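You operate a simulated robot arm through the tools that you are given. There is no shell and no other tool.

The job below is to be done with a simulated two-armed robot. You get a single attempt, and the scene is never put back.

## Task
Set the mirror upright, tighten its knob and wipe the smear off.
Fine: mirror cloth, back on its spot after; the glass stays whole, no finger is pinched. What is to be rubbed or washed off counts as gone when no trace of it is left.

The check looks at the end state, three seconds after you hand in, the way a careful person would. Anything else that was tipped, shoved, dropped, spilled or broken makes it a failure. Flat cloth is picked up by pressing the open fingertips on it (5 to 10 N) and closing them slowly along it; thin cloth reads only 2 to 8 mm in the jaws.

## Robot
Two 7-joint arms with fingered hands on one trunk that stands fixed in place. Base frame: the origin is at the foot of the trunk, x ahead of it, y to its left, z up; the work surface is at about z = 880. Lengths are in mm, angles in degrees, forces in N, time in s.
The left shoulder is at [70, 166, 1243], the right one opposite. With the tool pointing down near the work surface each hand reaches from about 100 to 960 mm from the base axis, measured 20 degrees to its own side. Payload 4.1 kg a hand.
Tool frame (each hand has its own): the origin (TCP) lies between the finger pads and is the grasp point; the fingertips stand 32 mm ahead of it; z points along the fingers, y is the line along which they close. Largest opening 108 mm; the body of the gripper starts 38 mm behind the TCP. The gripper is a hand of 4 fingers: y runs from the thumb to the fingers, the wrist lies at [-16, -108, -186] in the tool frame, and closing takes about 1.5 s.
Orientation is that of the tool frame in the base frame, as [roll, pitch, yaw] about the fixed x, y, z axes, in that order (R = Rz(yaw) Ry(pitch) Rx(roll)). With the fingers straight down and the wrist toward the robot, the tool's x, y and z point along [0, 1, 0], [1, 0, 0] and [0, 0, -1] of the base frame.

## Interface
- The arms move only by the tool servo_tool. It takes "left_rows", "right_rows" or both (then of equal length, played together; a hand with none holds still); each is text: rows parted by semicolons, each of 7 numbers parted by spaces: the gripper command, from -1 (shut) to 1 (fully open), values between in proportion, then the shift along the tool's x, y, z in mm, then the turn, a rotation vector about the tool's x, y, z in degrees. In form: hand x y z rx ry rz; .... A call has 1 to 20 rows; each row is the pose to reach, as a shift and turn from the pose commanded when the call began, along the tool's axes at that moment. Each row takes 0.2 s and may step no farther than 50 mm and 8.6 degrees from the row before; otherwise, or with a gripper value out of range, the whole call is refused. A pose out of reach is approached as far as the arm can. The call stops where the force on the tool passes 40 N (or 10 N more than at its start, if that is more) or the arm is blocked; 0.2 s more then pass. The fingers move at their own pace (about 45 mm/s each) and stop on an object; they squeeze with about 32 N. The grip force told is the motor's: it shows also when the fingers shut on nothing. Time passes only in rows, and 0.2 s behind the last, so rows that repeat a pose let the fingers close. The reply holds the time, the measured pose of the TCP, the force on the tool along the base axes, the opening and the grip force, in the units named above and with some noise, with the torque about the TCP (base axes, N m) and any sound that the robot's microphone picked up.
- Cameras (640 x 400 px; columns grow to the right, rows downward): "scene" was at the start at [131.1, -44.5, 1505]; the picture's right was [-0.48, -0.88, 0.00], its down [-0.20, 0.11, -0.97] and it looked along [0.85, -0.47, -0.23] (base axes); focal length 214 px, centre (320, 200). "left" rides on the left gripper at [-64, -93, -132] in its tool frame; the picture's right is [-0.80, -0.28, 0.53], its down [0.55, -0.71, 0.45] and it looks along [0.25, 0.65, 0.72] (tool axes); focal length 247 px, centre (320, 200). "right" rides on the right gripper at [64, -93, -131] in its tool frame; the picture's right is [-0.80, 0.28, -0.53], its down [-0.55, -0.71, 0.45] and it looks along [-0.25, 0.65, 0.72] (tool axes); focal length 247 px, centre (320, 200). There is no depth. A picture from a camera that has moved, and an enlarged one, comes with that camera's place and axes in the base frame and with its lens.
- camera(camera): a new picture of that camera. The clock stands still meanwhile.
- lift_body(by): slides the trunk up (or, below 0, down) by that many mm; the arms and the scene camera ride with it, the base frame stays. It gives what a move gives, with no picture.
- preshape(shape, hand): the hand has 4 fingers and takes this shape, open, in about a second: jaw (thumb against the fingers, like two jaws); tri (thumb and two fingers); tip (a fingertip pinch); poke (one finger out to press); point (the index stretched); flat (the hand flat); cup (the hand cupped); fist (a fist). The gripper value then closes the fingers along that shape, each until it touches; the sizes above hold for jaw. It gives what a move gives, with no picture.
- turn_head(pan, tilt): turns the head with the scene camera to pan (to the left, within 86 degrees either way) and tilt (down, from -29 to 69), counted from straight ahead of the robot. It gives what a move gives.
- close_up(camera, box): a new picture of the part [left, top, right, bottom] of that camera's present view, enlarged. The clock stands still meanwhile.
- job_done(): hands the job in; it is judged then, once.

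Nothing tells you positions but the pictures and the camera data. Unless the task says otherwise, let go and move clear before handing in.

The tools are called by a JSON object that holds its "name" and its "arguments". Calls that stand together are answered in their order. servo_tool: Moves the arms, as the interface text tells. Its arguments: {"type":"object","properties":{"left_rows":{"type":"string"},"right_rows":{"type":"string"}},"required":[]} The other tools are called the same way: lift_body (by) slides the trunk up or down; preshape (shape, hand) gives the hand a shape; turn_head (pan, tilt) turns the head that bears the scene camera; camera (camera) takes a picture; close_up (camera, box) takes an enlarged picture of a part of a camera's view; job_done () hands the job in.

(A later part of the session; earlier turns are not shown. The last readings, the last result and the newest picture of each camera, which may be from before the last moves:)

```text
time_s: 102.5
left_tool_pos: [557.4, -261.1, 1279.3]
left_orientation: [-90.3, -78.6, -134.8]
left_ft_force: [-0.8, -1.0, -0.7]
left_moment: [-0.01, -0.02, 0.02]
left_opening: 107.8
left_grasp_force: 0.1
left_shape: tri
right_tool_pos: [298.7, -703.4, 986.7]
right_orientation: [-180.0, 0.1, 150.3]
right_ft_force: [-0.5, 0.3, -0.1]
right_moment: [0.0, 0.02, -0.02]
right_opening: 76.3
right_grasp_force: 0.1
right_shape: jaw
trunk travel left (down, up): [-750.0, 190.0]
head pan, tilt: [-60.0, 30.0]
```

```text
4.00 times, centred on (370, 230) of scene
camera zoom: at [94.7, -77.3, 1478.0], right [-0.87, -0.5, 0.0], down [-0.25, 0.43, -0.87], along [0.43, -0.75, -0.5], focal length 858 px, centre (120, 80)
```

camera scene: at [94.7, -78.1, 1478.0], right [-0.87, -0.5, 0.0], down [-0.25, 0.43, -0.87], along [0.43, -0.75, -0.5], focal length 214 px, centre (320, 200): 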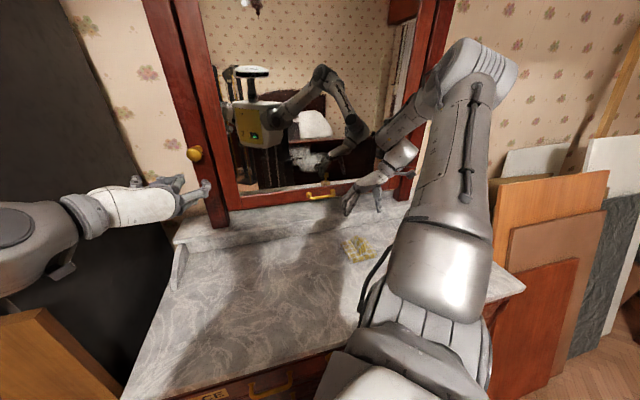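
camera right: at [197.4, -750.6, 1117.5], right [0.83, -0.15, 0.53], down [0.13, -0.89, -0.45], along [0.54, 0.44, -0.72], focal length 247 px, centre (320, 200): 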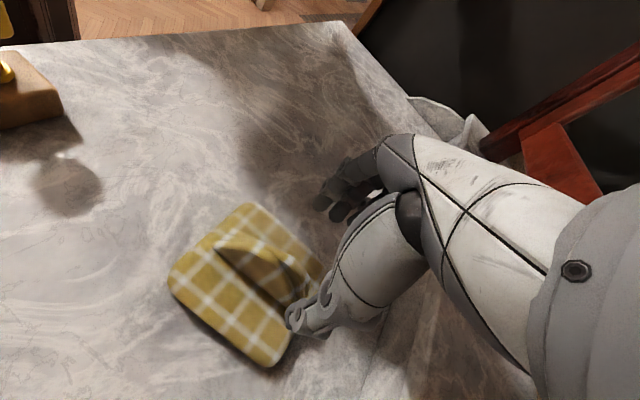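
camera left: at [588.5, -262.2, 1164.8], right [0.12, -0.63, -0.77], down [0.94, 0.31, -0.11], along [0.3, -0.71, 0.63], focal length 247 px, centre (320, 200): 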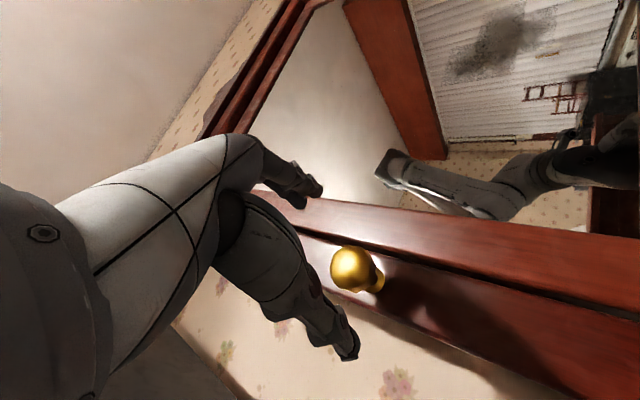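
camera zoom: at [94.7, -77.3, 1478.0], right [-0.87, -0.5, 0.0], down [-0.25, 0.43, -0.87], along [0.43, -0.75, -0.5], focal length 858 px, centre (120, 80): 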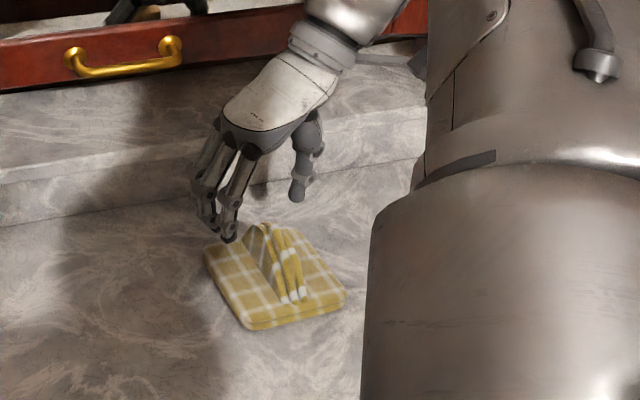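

The jaws are aligned across the fold. I'll centre on it and descend gently until the open fingertips just press the cloth.

{"name": "servo_tool", "arguments": {"right_rows": "0.3 8 1 10 0 0 0;0.3 15 1 25 0 0 0;0.3 15 1 40 0 0 0;0.3 15 1 52 0 0 0;0.3 15 1 58 0 0 0;0.3 15 1 58 0 0 0"}}

{"name": "close_up", "arguments": {"camera": "right", "box": [160, 180, 400, 380]}}

{"name": "close_up", "arguments": {"camera": "scene", "box": [290, 180, 450, 280]}}

```text
time_s: 103.9
left_tool_pos: [558.0, -262.9, 1277.7]
left_orientation: [-90.7, -78.6, -134.4]
left_ft_force: [-0.6, 0.2, 0.2]
left_moment: [0.01, -0.03, 0.02]
left_opening: 107.5
left_grasp_force: 0.0
left_shape: tri
right_tool_pos: [282.9, -687.1, 936.8]
right_orientation: [-179.9, 0.2, 150.3]
right_ft_force: [0.6, 0.0, 0.0]
right_moment: [0.04, -0.01, 0.02]
right_opening: 70.6
right_grasp_force: 0.1
right_shape: jaw
right hand out of reach, approached as far as the arm can: row 4, 5, 6
trunk travel left (down, up): [-750.0, 190.0]
head pan, tilt: [-60.0, 30.0]
```

```text
2.00 times, centred on (280, 280) of right
camera zoom: at [181.6, -736.1, 1068.4], right [0.83, -0.15, 0.53], down [0.13, -0.89, -0.45], along [0.54, 0.44, -0.72], focal length 494 px, centre (400, 40)
```

zoom: 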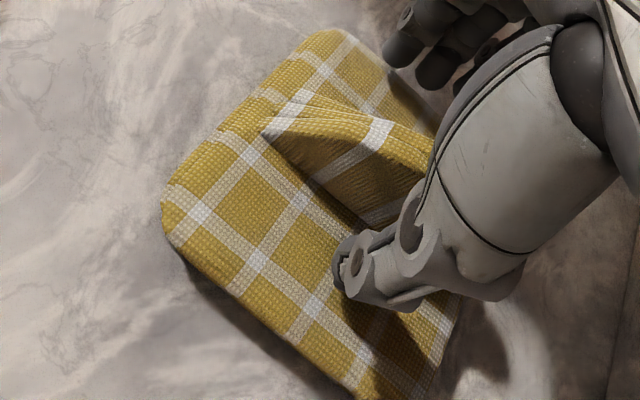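

```text
4.00 times, centred on (370, 230) of scene
camera zoom: at [94.8, -78.0, 1477.9], right [-0.87, -0.5, 0.0], down [-0.25, 0.43, -0.87], along [0.43, -0.75, -0.5], focal length 858 px, centre (120, 80)
```

zoom: 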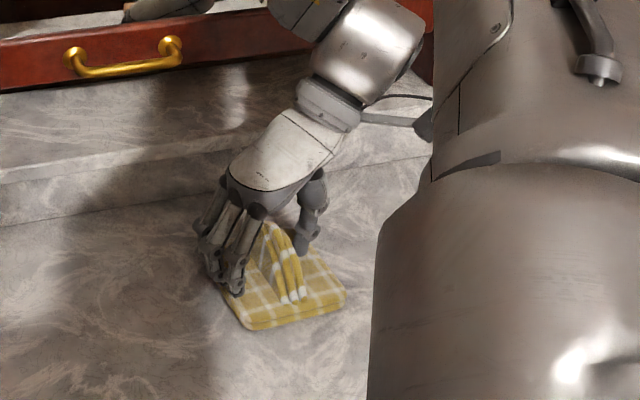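

The arm runs out of reach at z≈937. I'll raise the hand, lower the trunk 100 mm, and try again.

{"name": "servo_tool", "arguments": {"right_rows": "0.3 0 0 -30 0 0 0;0.3 0 0 -60 0 0 0;0.3 0 0 -60 0 0 0"}}

{"name": "lift_body", "arguments": {"by": -80}}

{"name": "camera", "arguments": {"camera": "right"}}

{"name": "camera", "arguments": {"camera": "scene"}}

```text
time_s: 104.7
left_tool_pos: [557.3, -262.4, 1278.0]
left_orientation: [-90.5, -78.5, -134.6]
left_ft_force: [0.2, -0.3, -0.1]
left_moment: [0.0, 0.03, 0.02]
left_opening: 107.6
left_grasp_force: 0.0
left_shape: tri
right_tool_pos: [281.5, -688.9, 995.5]
right_orientation: [179.9, 0.1, 150.3]
right_ft_force: [0.3, -0.3, 0.7]
right_moment: [0.01, -0.01, -0.01]
right_opening: 70.5
right_grasp_force: 0.0
right_shape: jaw
trunk travel left (down, up): [-750.0, 190.0]
head pan, tilt: [-60.0, 30.0]
```

```text
time_s: 105.6
left_tool_pos: [556.5, -259.9, 1210.2]
left_orientation: [-89.8, -78.6, -135.3]
left_ft_force: [0.5, 0.7, 0.0]
left_moment: [0.0, 0.01, 0.0]
left_opening: 107.6
left_grasp_force: 0.1
left_shape: tri
right_tool_pos: [283.3, -687.0, 930.4]
right_orientation: [-179.9, 0.1, 150.4]
right_ft_force: [-3.0, 1.4, 12.4]
right_moment: [-0.45, 0.36, -0.13]
right_opening: 70.3
right_grasp_force: 0.1
right_shape: jaw
trunk travel left (down, up): [-681.0, 259.0]
head pan, tilt: [-60.0, 30.0]
stopped: the force on the tool passed its limit at 60 N (the readings are from after the stop); the commanded pose is now the measured one
```

```text
taken
camera right: at [181.0, -734.5, 1061.4], right [0.83, -0.15, 0.53], down [0.13, -0.89, -0.45], along [0.54, 0.44, -0.72], focal length 247 px, centre (320, 200)
```

right: 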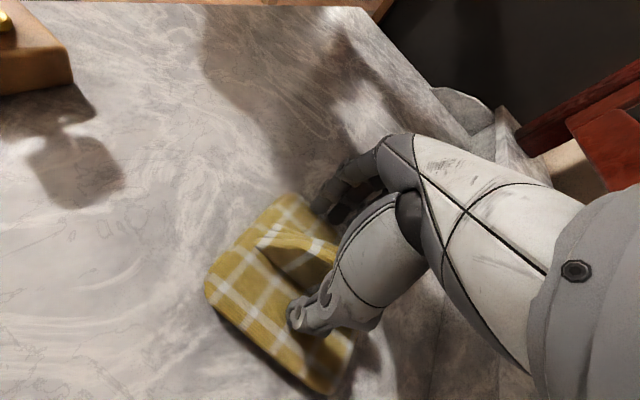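

```text
taken
camera scene: at [94.1, -75.3, 1408.8], right [-0.87, -0.5, 0.0], down [-0.25, 0.43, -0.87], along [0.43, -0.75, -0.5], focal length 214 px, centre (320, 200)
```

scene: 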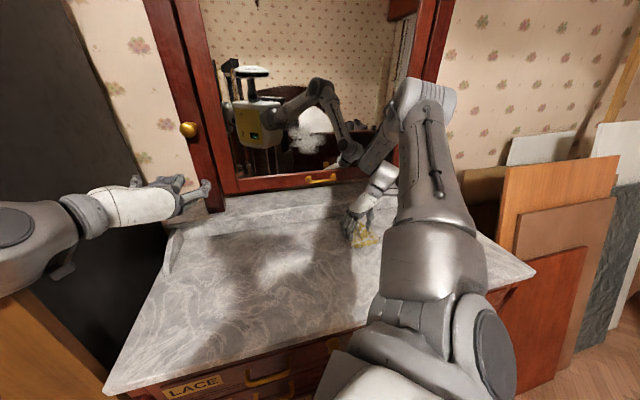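

The fingertips are now resting on the cloth with about 12 N. I'll ease up slightly and close slowly along it.

{"name": "servo_tool", "arguments": {"right_rows": "0.2 0 0 -1 0 0 0;0.1 0 0 -1 0 0 0;0 0 0 -1 0 0 0;-0.1 0 0 -1 0 0 0;-0.2 0 0 -1 0 0 0;-0.3 0 0 -1 0 0 0;-0.4 0 0 -1 0 0 0"}}

{"name": "camera", "arguments": {"camera": "right"}}

```text
time_s: 107.2
left_tool_pos: [557.3, -262.9, 1210.2]
left_orientation: [-90.3, -78.7, -134.8]
left_ft_force: [-0.1, 0.2, -0.5]
left_moment: [-0.02, -0.02, 0.0]
left_opening: 107.6
left_grasp_force: 0.1
left_shape: tri
right_tool_pos: [283.5, -687.3, 931.0]
right_orientation: [179.9, 0.1, 150.5]
right_ft_force: [0.7, 0.5, 5.4]
right_moment: [0.22, -0.04, -0.04]
right_opening: 27.3
right_grasp_force: 31.8
right_shape: jaw
trunk travel left (down, up): [-681.0, 259.0]
head pan, tilt: [-60.0, 30.0]
```

```text
taken
camera right: at [181.5, -735.4, 1061.8], right [0.83, -0.15, 0.53], down [0.13, -0.89, -0.45], along [0.54, 0.44, -0.72], focal length 247 px, centre (320, 200)
```

right: 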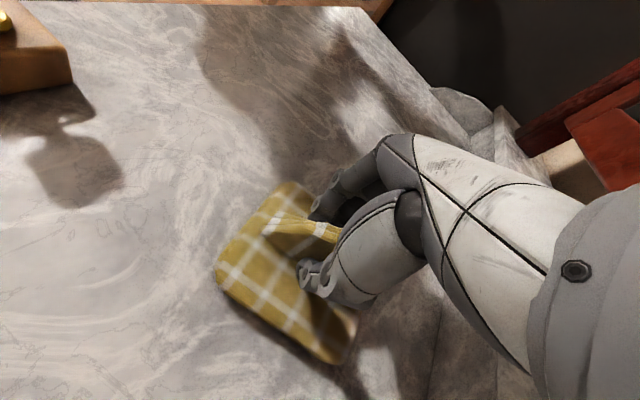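

The fingers have closed on the fold (27 mm, 32 N). I'll keep squeezing and lift a little to check that the cloth comes up.

{"name": "servo_tool", "arguments": {"right_rows": "-1 0 0 -1 0 0 0;-1 0 0 -1 0 0 0;-1 0 0 -1 0 0 0;-1 0 0 -6 0 0 0;-1 0 0 -12 0 0 0;-1 0 0 -20 0 0 0;-1 0 0 -30 0 0 0;-1 0 0 -45 0 0 0;-1 0 0 -60 0 0 0;-1 0 0 -60 0 0 0"}}

{"name": "camera", "arguments": {"camera": "right"}}

{"name": "close_up", "arguments": {"camera": "scene", "box": [300, 150, 420, 270]}}

```text
time_s: 109.4
left_tool_pos: [557.7, -262.9, 1210.3]
left_orientation: [-90.3, -78.6, -134.7]
left_ft_force: [0.6, -0.5, 0.0]
left_moment: [0.02, 0.0, 0.0]
left_opening: 107.5
left_grasp_force: 0.1
left_shape: tri
right_tool_pos: [282.4, -688.8, 990.5]
right_orientation: [180.0, 0.0, 150.4]
right_ft_force: [-0.6, 0.2, -0.8]
right_moment: [-0.01, -0.01, 0.01]
right_opening: 27.0
right_grasp_force: 32.5
right_shape: jaw
trunk travel left (down, up): [-681.0, 259.0]
head pan, tilt: [-60.0, 30.0]
```

```text
taken
camera right: at [181.1, -736.9, 1121.2], right [0.83, -0.15, 0.53], down [0.13, -0.88, -0.45], along [0.54, 0.44, -0.72], focal length 247 px, centre (320, 200)
```

right: 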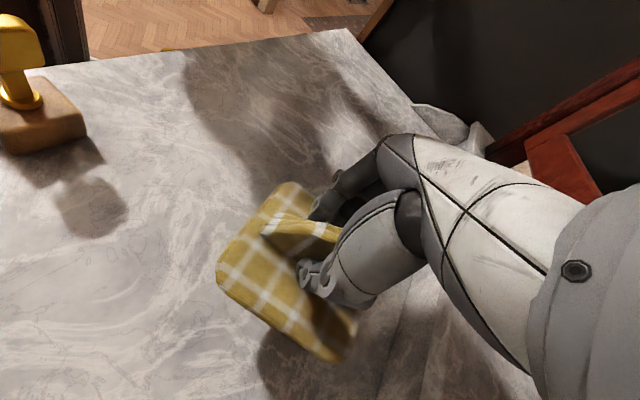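

```text
3.33 times, centred on (360, 210) of scene
camera zoom: at [94.8, -78.2, 1409.0], right [-0.87, -0.5, 0.0], down [-0.25, 0.43, -0.87], along [0.43, -0.75, -0.5], focal length 715 px, centre (187, 167)
```

zoom: 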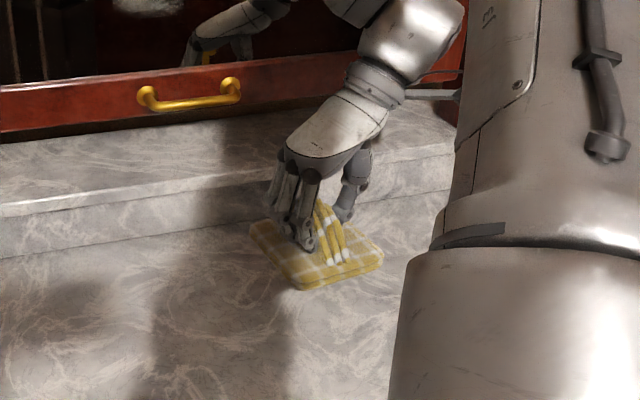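

The cloth behaves like a stiff pad with a fold as its handle, and it came up cleanly. Its flat face is perpendicular to my fingers, so I'll raise it and swing it to face the mirror.

{"name": "servo_tool", "arguments": {"right_rows": "-1 0 0 -30 0 0 8;-1 0 0 -60 0 0 15.3;-1 0 0 -90 0 0 15.3;-1 0 0 -110 0 0 15.3;-1 0 0 -110 0 0 15.3"}}

{"name": "servo_tool", "arguments": {"right_rows": "-1 0 13 -17 0 -8 0;-1 0 26 -34 0 -16 0;-1 0 39 -51 0 -24 0;-1 0 52 -68 0 -32 0;-1 0 65 -85 0 -40 0;-1 0 78 -102 0 -48 0;-1 0 91 -119 0 -56 0;-1 0 104 -136 0 -64 0;-1 0 117 -153 0 -72 0;-1 0 130 -170 0 -80 0;-1 0 143 -187 0 -88 0;-1 0 148 -190 0 -90 0;-1 0 148 -190 0 -90 0"}}

{"name": "turn_head", "arguments": {"pan": -45, "tilt": 10}}

{"name": "camera", "arguments": {"camera": "scene"}}

{"name": "camera", "arguments": {"camera": "right"}}

```text
time_s: 110.6
left_tool_pos: [558.3, -262.8, 1209.7]
left_orientation: [-90.7, -78.6, -134.4]
left_ft_force: [0.3, 0.0, 0.2]
left_moment: [0.02, 0.01, 0.01]
left_opening: 107.5
left_grasp_force: 0.0
left_shape: tri
right_tool_pos: [283.5, -688.7, 1100.2]
right_orientation: [180.0, 0.0, 135.1]
right_ft_force: [0.8, 0.3, -0.1]
right_moment: [0.05, -0.01, -0.02]
right_opening: 26.7
right_grasp_force: 31.8
right_shape: jaw
trunk travel left (down, up): [-681.0, 259.0]
head pan, tilt: [-60.0, 30.0]
```

```text
time_s: 113.4
left_tool_pos: [557.2, -263.3, 1209.6]
left_orientation: [-90.8, -78.5, -134.3]
left_ft_force: [1.3, -0.3, -0.6]
left_moment: [0.01, -0.02, -0.01]
left_opening: 107.5
left_grasp_force: 0.1
left_shape: tri
right_tool_pos: [427.0, -575.9, 1295.6]
right_orientation: [46.3, 89.9, 1.4]
right_ft_force: [-0.1, -0.3, -1.5]
right_moment: [0.01, -0.03, 0.0]
right_opening: 26.8
right_grasp_force: 32.2
right_shape: jaw
right hand out of reach, approached as far as the arm can: row 3, 4, 5, 6, 7, 8, 9, 10, 11, 12, 13
trunk travel left (down, up): [-681.0, 259.0]
head pan, tilt: [-60.0, 30.0]
```

```text
time_s: 114.2
left_tool_pos: [557.3, -261.9, 1210.1]
left_orientation: [-90.5, -78.5, -134.6]
left_ft_force: [-0.1, 0.1, -0.2]
left_moment: [0.0, 0.01, 0.01]
left_opening: 107.5
left_grasp_force: 0.1
left_shape: tri
right_tool_pos: [426.4, -575.2, 1296.0]
right_orientation: [17.9, 89.9, -27.0]
right_ft_force: [-0.6, 0.7, 0.3]
right_moment: [-0.02, 0.05, 0.01]
right_opening: 26.4
right_grasp_force: 31.0
right_shape: jaw
trunk travel left (down, up): [-681.0, 259.0]
head pan, tilt: [-45.0, 10.0]
```

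```text
taken
camera scene: at [115.0, -65.1, 1441.4], right [-0.71, -0.71, 0.0], down [-0.12, 0.12, -0.98], along [0.7, -0.7, -0.17], focal length 214 px, centre (320, 200)
```

scene: 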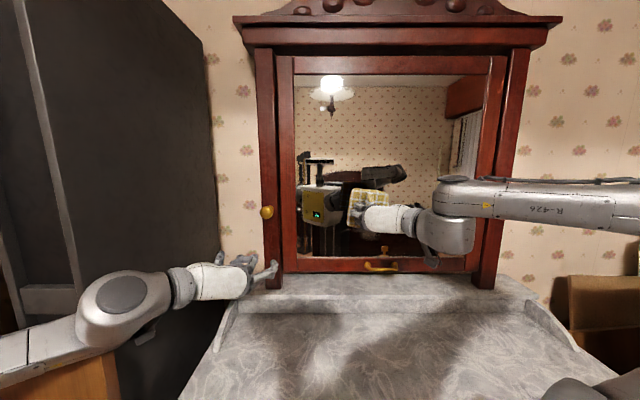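

```text
taken
camera right: at [268.3, -548.0, 1231.5], right [-0.18, 0.58, 0.8], down [-0.18, -0.82, 0.55], along [0.97, -0.05, 0.25], focal length 247 px, centre (320, 200)
```

right: 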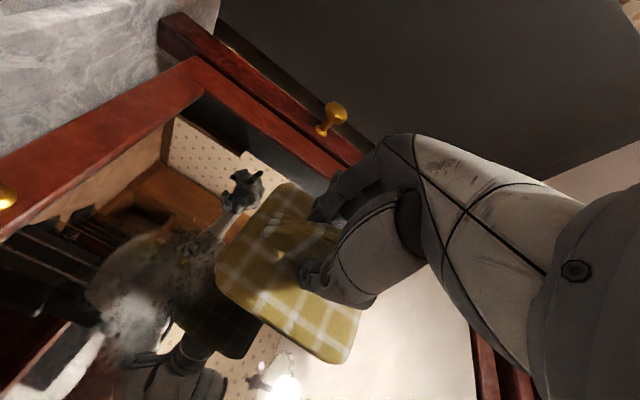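

The pad faces the mirror at about u=708, z=1296. I'll raise the left hand out of the way, then lower the trunk 90 mm to bring the pad to the smear's height.

{"name": "servo_tool", "arguments": {"left_rows": "1 30 0 -10 0 0 0;1 60 0 -20 0 0 0;1 90 0 -30 0 0 0;1 120 0 -40 0 0 0;1 150 0 -50 0 0 0;1 180 0 -60 0 0 0;1 210 0 -60 0 0 0;1 240 0 -60 0 0 0;1 240 0 -60 0 0 0"}}

{"name": "camera", "arguments": {"camera": "scene"}}

```text
time_s: 116.2
left_tool_pos: [483.0, -254.2, 1443.8]
left_orientation: [-90.8, -78.6, -134.3]
left_ft_force: [-0.5, 1.2, 0.2]
left_moment: [0.01, 0.0, -0.03]
left_opening: 107.9
left_grasp_force: 0.2
left_shape: tri
right_tool_pos: [428.2, -574.4, 1296.2]
right_orientation: [145.6, 89.9, 100.7]
right_ft_force: [-0.7, -0.5, 0.3]
right_moment: [-0.01, -0.01, -0.02]
right_opening: 26.6
right_grasp_force: 31.8
right_shape: jaw
trunk travel left (down, up): [-681.0, 259.0]
head pan, tilt: [-45.0, 10.0]
```

```text
taken
camera scene: at [115.7, -64.8, 1441.4], right [-0.71, -0.71, 0.0], down [-0.12, 0.12, -0.98], along [0.7, -0.7, -0.17], focal length 214 px, centre (320, 200)
```

scene: 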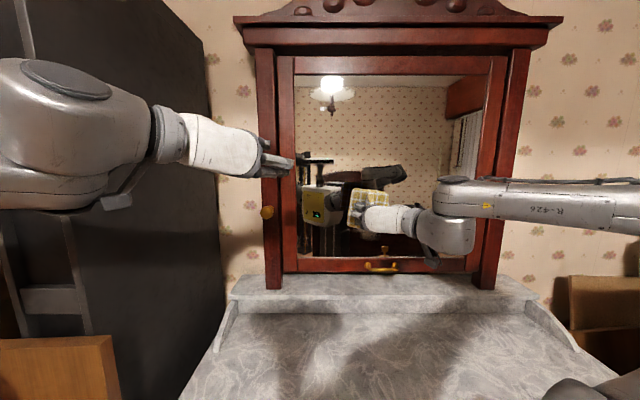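

{"name": "lift_body", "arguments": {"by": -90}}

{"name": "turn_head", "arguments": {"pan": -45, "tilt": 0}}

{"name": "camera", "arguments": {"camera": "scene"}}

{"name": "camera", "arguments": {"camera": "right"}}

```text
time_s: 117.5
left_tool_pos: [481.2, -253.5, 1353.6]
left_orientation: [-90.4, -78.5, -134.7]
left_ft_force: [0.0, 0.4, -0.3]
left_moment: [0.02, -0.01, 0.03]
left_opening: 107.9
left_grasp_force: 0.1
left_shape: tri
right_tool_pos: [427.3, -575.4, 1206.0]
right_orientation: [40.5, 90.0, -4.4]
right_ft_force: [0.0, 0.6, 0.5]
right_moment: [0.01, 0.0, 0.02]
right_opening: 26.7
right_grasp_force: 31.9
right_shape: jaw
trunk travel left (down, up): [-591.0, 349.0]
head pan, tilt: [-45.0, 10.0]
```

```text
time_s: 118.2
left_tool_pos: [482.0, -254.8, 1354.9]
left_orientation: [-90.4, -78.6, -134.7]
left_ft_force: [0.0, 0.0, 0.0]
left_moment: [0.03, 0.01, 0.0]
left_opening: 107.8
left_grasp_force: 0.0
left_shape: tri
right_tool_pos: [427.0, -575.4, 1206.8]
right_orientation: [1.8, 89.9, -43.0]
right_ft_force: [0.2, -0.1, -0.7]
right_moment: [0.02, -0.01, -0.01]
right_opening: 26.3
right_grasp_force: 32.1
right_shape: jaw
trunk travel left (down, up): [-591.0, 349.0]
head pan, tilt: [-45.0, 0.0]
```

```text
taken
camera scene: at [113.0, -63.1, 1367.4], right [-0.71, -0.71, 0.0], down [0.0, 0.0, -1.0], along [0.71, -0.71, 0.0], focal length 214 px, centre (320, 200)
```

scene: 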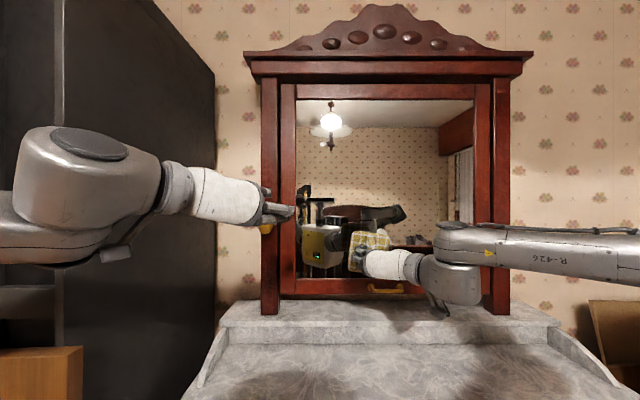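

```text
taken
camera right: at [268.3, -548.0, 1141.4], right [-0.18, 0.58, 0.8], down [-0.18, -0.82, 0.55], along [0.97, -0.05, 0.25], focal length 247 px, centre (320, 200)
```

right: 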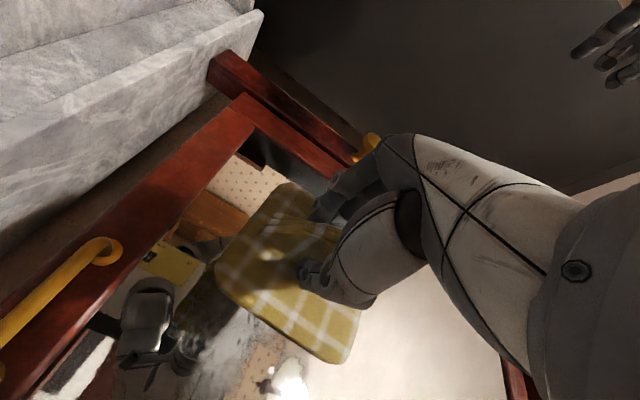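

The pad is in line with the smear. I'll approach the glass, slowing for contact.

{"name": "servo_tool", "arguments": {"right_rows": "-1 0 0 25 0 0 0;-1 0 0 50 0 0 0;-1 0 0 75 0 0 0;-1 0 0 90 0 0 0;-1 0 0 100 0 0 0;-1 0 0 100 0 0 0"}}

{"name": "camera", "arguments": {"camera": "right"}}

{"name": "close_up", "arguments": {"camera": "scene", "box": [270, 210, 470, 335]}}

```text
time_s: 119.6
left_tool_pos: [481.6, -253.5, 1353.9]
left_orientation: [-90.0, -78.5, -135.1]
left_ft_force: [0.6, 0.6, -0.5]
left_moment: [0.02, 0.0, -0.01]
left_opening: 107.6
left_grasp_force: 0.1
left_shape: tri
right_tool_pos: [498.4, -645.4, 1206.8]
right_orientation: [2.6, 89.8, -42.3]
right_ft_force: [0.2, -0.5, -0.5]
right_moment: [-0.02, -0.01, 0.01]
right_opening: 26.7
right_grasp_force: 31.9
right_shape: jaw
trunk travel left (down, up): [-591.0, 349.0]
head pan, tilt: [-45.0, 0.0]
```

```text
taken
camera right: at [339.4, -618.5, 1141.2], right [-0.18, 0.58, 0.8], down [-0.18, -0.82, 0.55], along [0.97, -0.05, 0.25], focal length 247 px, centre (320, 200)
```

right: 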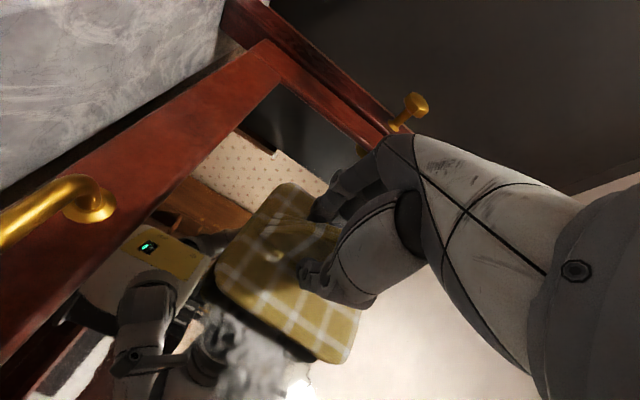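

```text
3.20 times, centred on (370, 272) of scene
camera zoom: at [112.8, -63.0, 1367.5], right [-0.71, -0.71, 0.0], down [0.0, 0.0, -1.0], along [0.71, -0.71, 0.0], focal length 686 px, centre (160, -32)
```

zoom: 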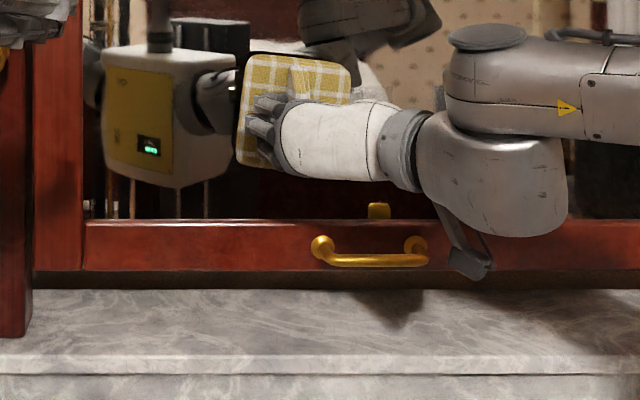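

The pad covers v≈47–168 and z≈1155–1277 and is nearly at the glass. Creeping in.

{"name": "servo_tool", "arguments": {"right_rows": "-1 0 0 4 0 0 0;-1 0 0 8 0 0 0;-1 0 0 12 0 0 0;-1 0 0 14 0 0 0;-1 0 0 16 0 0 0"}}

```text
time_s: 120.8
left_tool_pos: [478.6, -252.5, 1355.4]
left_orientation: [-89.3, -78.5, -135.8]
left_ft_force: [-0.2, -0.3, 0.0]
left_moment: [0.0, 0.0, -0.01]
left_opening: 107.8
left_grasp_force: 0.1
left_shape: tri
right_tool_pos: [506.6, -653.7, 1207.0]
right_orientation: [21.6, 89.9, -23.2]
right_ft_force: [-15.9, 15.7, -9.3]
right_moment: [0.21, 0.21, 0.26]
right_opening: 26.8
right_grasp_force: 32.2
right_shape: jaw
trunk travel left (down, up): [-591.0, 349.0]
head pan, tilt: [-45.0, 0.0]
```

The pad touched the glass at 22 N, firmer than I want. I'll ease back to about 8 N and sweep right and back across the smear.

{"name": "servo_tool", "arguments": {"right_rows": "-1 0 0 -3 0 0 0;-1 0 0 -3 0 0 0"}}

{"name": "servo_tool", "arguments": {"right_rows": "-1 0 -8 0 0 0 0;-1 0 -16 0 0 0 0;-1 0 -24 0 0 0 0;-1 0 -32 0 0 0 0;-1 0 -40 0 0 0 0;-1 0 -48 0 0 0 0;-1 0 -56 0 0 0 0;-1 0 -64 0 0 0 0;-1 0 -72 0 0 0 0;-1 0 -80 0 0 0 0"}}

{"name": "camera", "arguments": {"camera": "right"}}

{"name": "close_up", "arguments": {"camera": "scene", "box": [270, 210, 470, 335]}}

```text
time_s: 121.4
left_tool_pos: [481.3, -253.3, 1354.9]
left_orientation: [-89.8, -78.5, -135.4]
left_ft_force: [-0.2, 0.0, -0.1]
left_moment: [0.0, -0.01, 0.01]
left_opening: 107.7
left_grasp_force: 0.0
left_shape: tri
right_tool_pos: [504.9, -654.8, 1207.6]
right_orientation: [120.3, 90.0, 75.3]
right_ft_force: [-8.9, 8.2, -4.8]
right_moment: [0.12, 0.12, 0.1]
right_opening: 26.7
right_grasp_force: 31.6
right_shape: jaw
trunk travel left (down, up): [-591.0, 349.0]
head pan, tilt: [-45.0, 0.0]
```

```text
time_s: 123.6
left_tool_pos: [480.4, -251.6, 1354.9]
left_orientation: [-89.6, -78.7, -135.5]
left_ft_force: [-0.2, 0.0, 0.1]
left_moment: [0.01, -0.02, 0.0]
left_opening: 107.8
left_grasp_force: 0.1
left_shape: tri
right_tool_pos: [449.5, -710.7, 1205.9]
right_orientation: [38.9, 89.9, -6.0]
right_ft_force: [-5.8, 12.0, -1.5]
right_moment: [0.02, 0.03, 0.28]
right_opening: 26.6
right_grasp_force: 31.8
right_shape: jaw
trunk travel left (down, up): [-591.0, 349.0]
head pan, tilt: [-45.0, 0.0]
```

```text
taken
camera right: at [291.8, -682.9, 1142.5], right [-0.18, 0.58, 0.8], down [-0.18, -0.81, 0.55], along [0.97, -0.05, 0.25], focal length 247 px, centre (320, 200)
```

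right: 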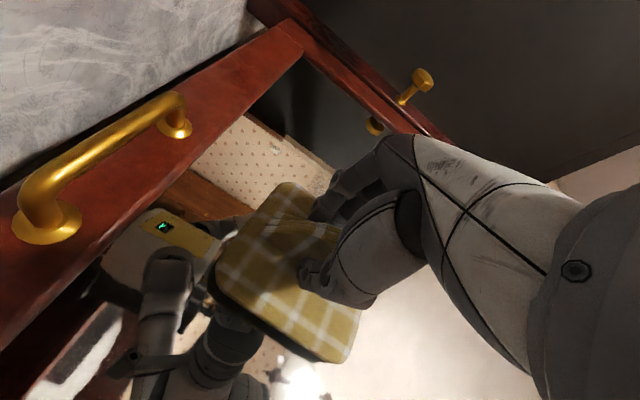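

```text
3.20 times, centred on (370, 272) of scene
camera zoom: at [112.0, -60.7, 1367.6], right [-0.71, -0.71, 0.0], down [0.0, 0.0, -1.0], along [0.71, -0.71, 0.0], focal length 686 px, centre (160, -32)
```

zoom: 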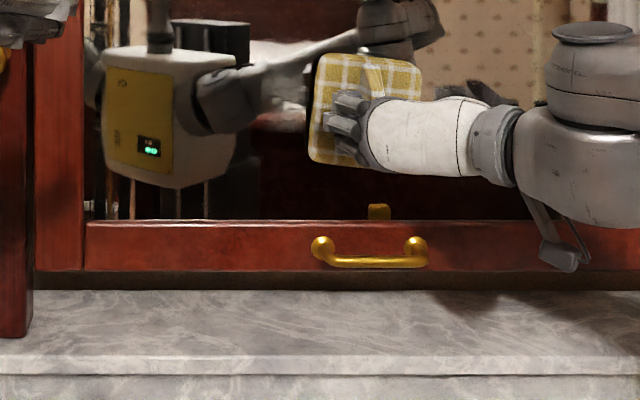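

The swept part already looks clear. I'll make more passes, slightly higher and slightly lower, to cover the edges.

{"name": "servo_tool", "arguments": {"right_rows": "-1 -7 0 0 0 0 0;-1 -15 0 0 0 0 0;-1 -15 10 0 0 0 0;-1 -15 20 0 0 0 0;-1 -15 30 0 0 0 0;-1 -15 40 0 0 0 0;-1 -15 50 0 0 0 0;-1 -15 60 0 0 0 0;-1 -15 70 0 0 0 0;-1 -15 80 0 0 0 0;-1 -15 90 0 0 0 0;-1 -15 100 0 0 0 0"}}

{"name": "servo_tool", "arguments": {"right_rows": "-1 8 0 0 0 0 0;-1 16 0 0 0 0 0;-1 24 0 0 0 0 0;-1 31 0 0 0 0 0;-1 31 -10 0 0 0 0;-1 31 -20 0 0 0 0;-1 31 -30 0 0 0 0;-1 31 -40 0 0 0 0;-1 31 -50 0 0 0 0;-1 31 -60 0 0 0 0;-1 31 -70 0 0 0 0;-1 31 -80 0 0 0 0;-1 31 -90 0 0 0 0;-1 31 -100 0 0 0 0"}}

{"name": "camera", "arguments": {"camera": "scene"}}

{"name": "close_up", "arguments": {"camera": "scene", "box": [270, 210, 470, 335]}}

```text
time_s: 126.2
left_tool_pos: [480.1, -252.5, 1355.2]
left_orientation: [-89.8, -78.5, -135.3]
left_ft_force: [0.5, 0.7, -0.1]
left_moment: [0.0, 0.02, 0.01]
left_opening: 107.6
left_grasp_force: 0.0
left_shape: tri
right_tool_pos: [521.1, -640.7, 1222.8]
right_orientation: [-3.5, 89.8, -48.5]
right_ft_force: [-9.8, 2.9, -0.1]
right_moment: [0.01, -0.01, -0.01]
right_opening: 26.6
right_grasp_force: 32.1
right_shape: jaw
trunk travel left (down, up): [-591.0, 349.0]
head pan, tilt: [-45.0, 0.0]
```

```text
time_s: 129.2
left_tool_pos: [480.8, -253.1, 1354.1]
left_orientation: [-89.7, -78.5, -135.5]
left_ft_force: [0.9, -0.3, 0.1]
left_moment: [0.01, 0.01, 0.01]
left_opening: 107.8
left_grasp_force: 0.1
left_shape: tri
right_tool_pos: [448.8, -710.4, 1190.3]
right_orientation: [33.9, 89.9, -11.1]
right_ft_force: [-4.0, 5.9, 0.9]
right_moment: [0.02, 0.0, 0.14]
right_opening: 26.7
right_grasp_force: 31.7
right_shape: jaw
trunk travel left (down, up): [-591.0, 349.0]
head pan, tilt: [-45.0, 0.0]
```

```text
taken
camera scene: at [112.1, -62.0, 1367.6], right [-0.71, -0.71, 0.0], down [0.0, 0.0, -1.0], along [0.71, -0.71, 0.0], focal length 214 px, centre (320, 200)
```

scene: 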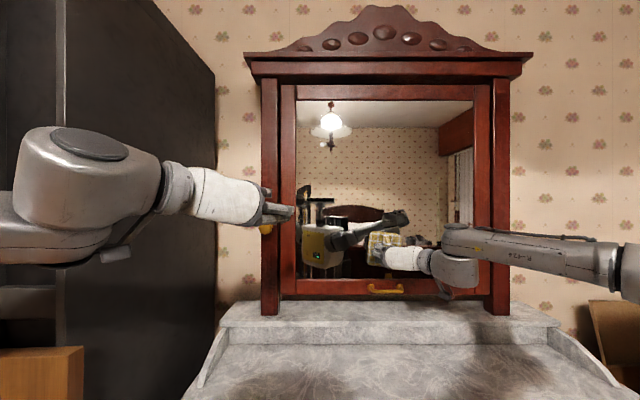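

```text
3.20 times, centred on (370, 272) of scene
camera zoom: at [112.1, -62.0, 1367.6], right [-0.71, -0.71, 0.0], down [0.0, 0.0, -1.0], along [0.71, -0.71, 0.0], focal length 686 px, centre (160, -32)
```

zoom: 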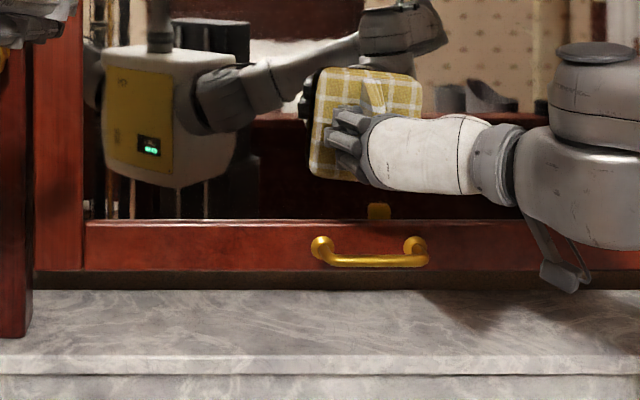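

The glass looks clear around the pad. I'll back off and inspect the whole area.

{"name": "servo_tool", "arguments": {"right_rows": "-1 0 0 -20 0 0 0;-1 0 0 -50 0 0 0;-1 0 0 -80 0 0 0;-1 0 0 -110 0 0 0;-1 0 -30 -130 0 0 0;-1 0 -60 -140 0 0 0;-1 0 -90 -140 0 0 0;-1 0 -120 -140 0 0 0"}}

{"name": "camera", "arguments": {"camera": "scene"}}

{"name": "close_up", "arguments": {"camera": "scene", "box": [285, 190, 405, 300]}}

{"name": "camera", "arguments": {"camera": "right"}}

```text
time_s: 131.0
left_tool_pos: [479.3, -257.5, 1354.5]
left_orientation: [-90.3, -78.4, -134.9]
left_ft_force: [0.4, -0.7, 0.0]
left_moment: [0.03, 0.0, 0.01]
left_opening: 107.4
left_grasp_force: 0.0
left_shape: tri
right_tool_pos: [360.3, -767.9, 1187.9]
right_orientation: [153.8, 89.4, 108.8]
right_ft_force: [-0.3, 0.3, -0.8]
right_moment: [0.02, -0.04, 0.05]
right_opening: 26.7
right_grasp_force: 31.7
right_shape: jaw
right hand out of reach, approached as far as the arm can: row 3, 4, 5, 6, 7, 8
trunk travel left (down, up): [-591.0, 349.0]
head pan, tilt: [-45.0, 0.0]
```

```text
taken
camera scene: at [111.5, -65.9, 1367.4], right [-0.71, -0.71, 0.0], down [0.0, 0.0, -1.0], along [0.71, -0.71, 0.0], focal length 214 px, centre (320, 200)
```

scene: 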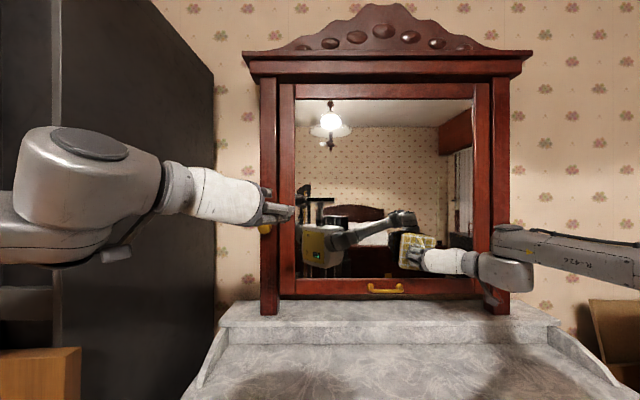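

```text
3.64 times, centred on (345, 245) of scene
camera zoom: at [111.5, -65.9, 1367.4], right [-0.71, -0.71, 0.0], down [0.0, 0.0, -1.0], along [0.71, -0.71, 0.0], focal length 780 px, centre (229, 36)
```

zoom: 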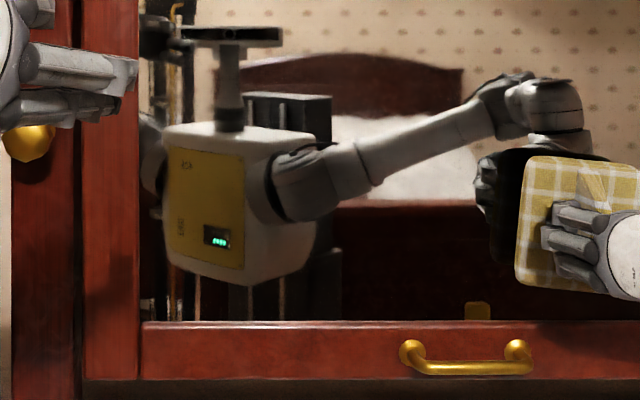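

```text
taken
camera right: at [202.1, -739.4, 1123.4], right [-0.17, 0.57, 0.81], down [-0.18, -0.82, 0.54], along [0.97, -0.05, 0.24], focal length 247 px, centre (320, 200)
```

right: 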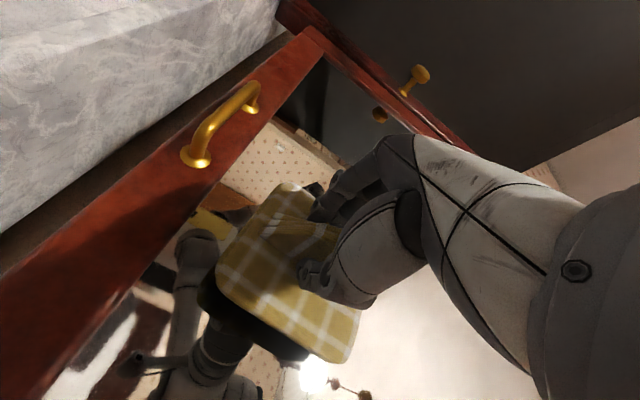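

The left part of the glass is clean. I'll lift the hand up out of the line of sight to check the rest.

{"name": "servo_tool", "arguments": {"right_rows": "-1 -40 0 0 0 0 0;-1 -80 0 0 0 0 0;-1 -120 0 -10 0 0 0;-1 -160 0 -20 0 0 0;-1 -200 0 -30 0 0 0;-1 -240 0 -40 0 0 0;-1 -260 0 -40 0 0 0"}}

{"name": "camera", "arguments": {"camera": "scene"}}

{"name": "close_up", "arguments": {"camera": "scene", "box": [285, 200, 480, 322]}}

{"name": "close_up", "arguments": {"camera": "scene", "box": [330, 220, 410, 285]}}

{"name": "camera", "arguments": {"camera": "right"}}

```text
time_s: 132.6
left_tool_pos: [476.9, -254.2, 1356.4]
left_orientation: [-89.3, -78.4, -135.8]
left_ft_force: [0.0, 1.0, 0.2]
left_moment: [-0.01, 0.0, -0.01]
left_opening: 107.8
left_grasp_force: 0.0
left_shape: tri
right_tool_pos: [394.4, -762.0, 1458.9]
right_orientation: [19.9, 88.5, -22.1]
right_ft_force: [0.5, 0.2, -0.3]
right_moment: [0.02, 0.02, -0.02]
right_opening: 26.7
right_grasp_force: 31.7
right_shape: jaw
right hand out of reach, approached as far as the arm can: row 1, 2, 3, 4, 5, 6, 7
trunk travel left (down, up): [-591.0, 349.0]
head pan, tilt: [-45.0, 0.0]
```

```text
taken
camera scene: at [108.5, -62.6, 1367.9], right [-0.71, -0.71, 0.0], down [0.0, 0.0, -1.0], along [0.71, -0.71, 0.0], focal length 214 px, centre (320, 200)
```

scene: 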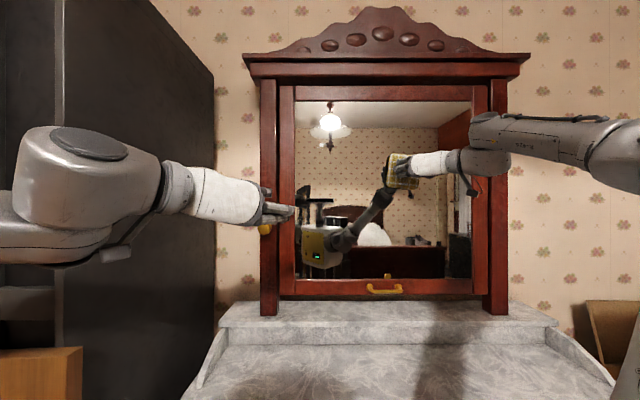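

```text
3.28 times, centred on (382, 261) of scene
camera zoom: at [108.5, -62.6, 1367.9], right [-0.71, -0.71, 0.0], down [0.0, 0.0, -1.0], along [0.71, -0.71, 0.0], focal length 703 px, centre (115, 0)
```

zoom: 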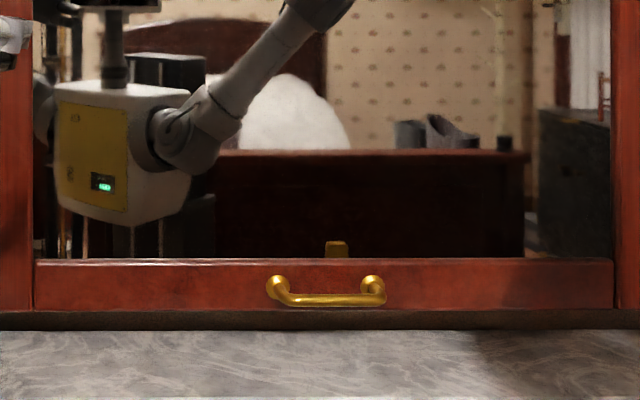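

```text
6.15 times, centred on (370, 252) of scene
camera zoom: at [108.5, -62.6, 1367.9], right [-0.71, -0.71, 0.0], down [0.0, 0.0, -1.0], along [0.71, -0.71, 0.0], focal length 1320 px, centre (12, -123)
```

zoom: 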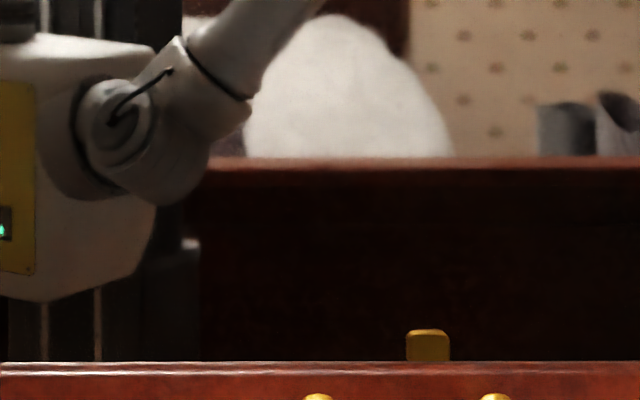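

```text
taken
camera right: at [237.6, -742.5, 1391.3], right [-0.22, 0.57, 0.79], down [-0.15, -0.82, 0.55], along [0.96, 0.0, 0.27], focal length 247 px, centre (320, 200)
```

right: 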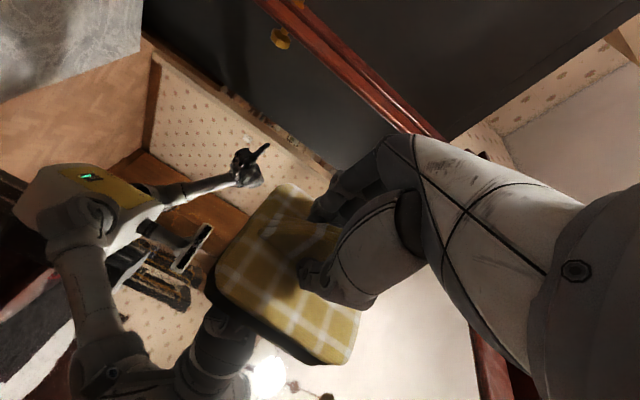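

The smear is gone. I'll confirm the mirror is still vertical after wiping before putting the cloth back.

{"name": "close_up", "arguments": {"camera": "scene", "box": [460, 80, 520, 120]}}

{"name": "close_up", "arguments": {"camera": "scene", "box": [460, 265, 520, 305]}}

{"name": "close_up", "arguments": {"camera": "scene", "box": [290, 90, 480, 220]}}

```text
10.00 times, centred on (490, 100) of scene
camera zoom: at [108.5, -62.6, 1367.9], right [-0.71, -0.71, 0.0], down [0.0, 0.0, -1.0], along [0.71, -0.71, 0.0], focal length 2145 px, centre (-1380, 1200)
```

zoom: 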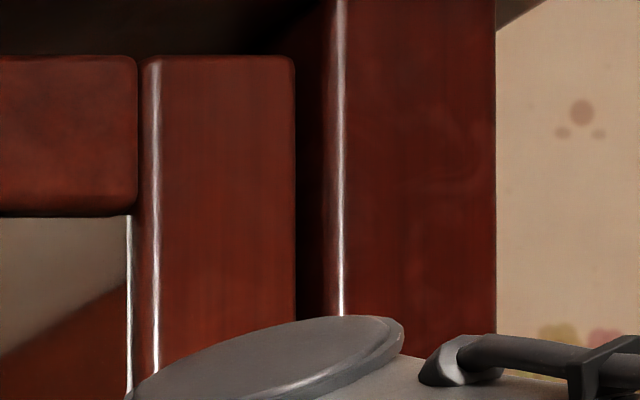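

```text
10.00 times, centred on (490, 285) of scene
camera zoom: at [108.5, -62.6, 1367.9], right [-0.71, -0.71, 0.0], down [0.0, 0.0, -1.0], along [0.71, -0.71, 0.0], focal length 2145 px, centre (-1380, -650)
```

zoom: 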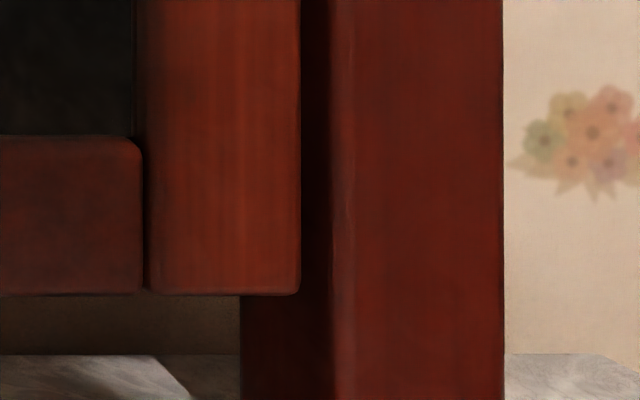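

```text
3.08 times, centred on (385, 155) of scene
camera zoom: at [108.5, -62.6, 1367.9], right [-0.71, -0.71, 0.0], down [0.0, 0.0, -1.0], along [0.71, -0.71, 0.0], focal length 660 px, centre (120, 338)
```

zoom: 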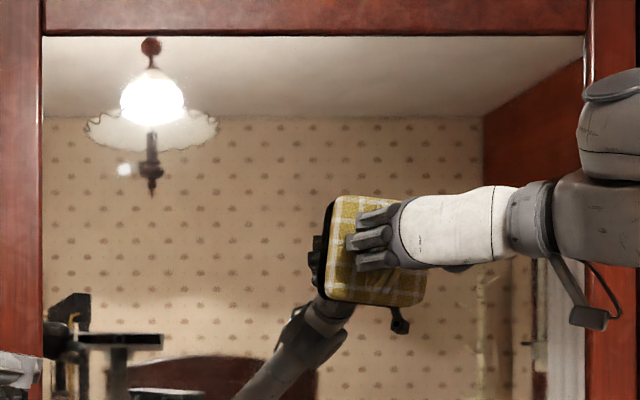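

The mirror reads vertical within about 0.1°. Now I'll back the pad well off the glass before turning it down to return it to its spot.

{"name": "servo_tool", "arguments": {"right_rows": "-1 0 0 -25 0 0 0;-1 0 0 -50 0 0 0;-1 0 0 -80 0 0 0;-1 0 0 -110 0 0 0;-1 0 0 -130 0 0 0;-1 0 0 -130 0 0 0"}}

{"name": "camera", "arguments": {"camera": "scene"}}

```text
time_s: 134.0
left_tool_pos: [482.0, -254.4, 1354.5]
left_orientation: [-90.4, -78.7, -134.6]
left_ft_force: [-0.8, -0.3, -0.9]
left_moment: [0.04, 0.0, 0.02]
left_opening: 107.8
left_grasp_force: 0.0
left_shape: tri
right_tool_pos: [387.1, -768.5, 1456.2]
right_orientation: [20.9, 88.6, -21.0]
right_ft_force: [0.2, -0.2, -0.4]
right_moment: [0.04, -0.02, 0.01]
right_opening: 27.0
right_grasp_force: 32.4
right_shape: jaw
right hand out of reach, approached as far as the arm can: row 1, 2, 3, 4, 5, 6
trunk travel left (down, up): [-591.0, 349.0]
head pan, tilt: [-45.0, 0.0]
```

```text
taken
camera scene: at [113.0, -63.1, 1367.4], right [-0.71, -0.71, 0.0], down [0.0, 0.0, -1.0], along [0.71, -0.71, 0.0], focal length 214 px, centre (320, 200)
```

scene: 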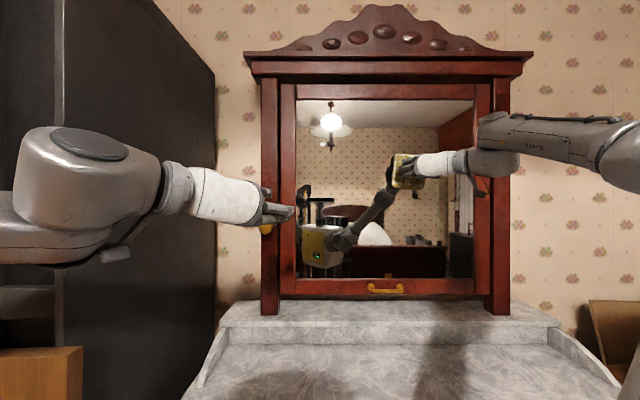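

{"name": "servo_tool", "arguments": {"right_rows": "-1 20 25 -15 0 0 0;-1 40 50 -30 0 0 0;-1 65 80 -50 0 0 0;-1 90 110 -70 0 0 0;-1 120 135 -90 0 0 0;-1 150 150 -100 0 0 0;-1 150 150 -105 0 0 0"}}

{"name": "camera", "arguments": {"camera": "scene"}}

{"name": "camera", "arguments": {"camera": "right"}}

```text
time_s: 135.6
left_tool_pos: [482.1, -254.3, 1354.6]
left_orientation: [-90.6, -78.6, -134.5]
left_ft_force: [0.3, -0.2, 0.6]
left_moment: [-0.02, 0.01, -0.02]
left_opening: 107.7
left_grasp_force: 0.0
left_shape: tri
right_tool_pos: [444.5, -625.6, 1276.8]
right_orientation: [15.5, 88.5, -26.6]
right_ft_force: [0.1, 0.7, -0.3]
right_moment: [-0.03, 0.03, -0.03]
right_opening: 26.4
right_grasp_force: 32.5
right_shape: jaw
right hand out of reach, approached as far as the arm can: row 1, 2, 3, 4, 5, 6, 7
trunk travel left (down, up): [-591.0, 349.0]
head pan, tilt: [-45.0, 0.0]
```

```text
taken
camera scene: at [113.5, -62.7, 1367.4], right [-0.71, -0.71, 0.0], down [0.0, 0.0, -1.0], along [0.71, -0.71, 0.0], focal length 214 px, centre (320, 200)
```

scene: 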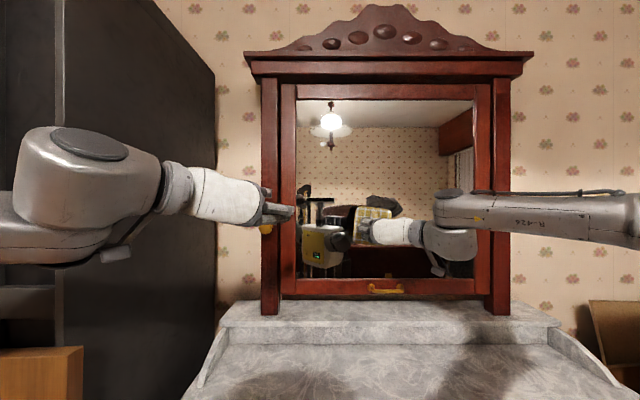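

```text
taken
camera right: at [286.7, -607.0, 1208.5], right [-0.22, 0.58, 0.79], down [-0.15, -0.82, 0.55], along [0.96, 0.0, 0.27], focal length 247 px, centre (320, 200)
```

right: 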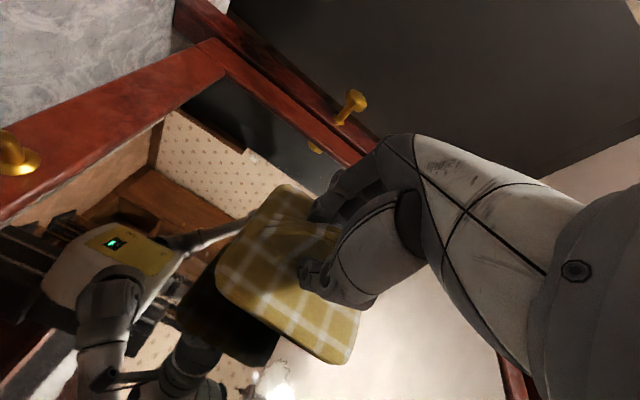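

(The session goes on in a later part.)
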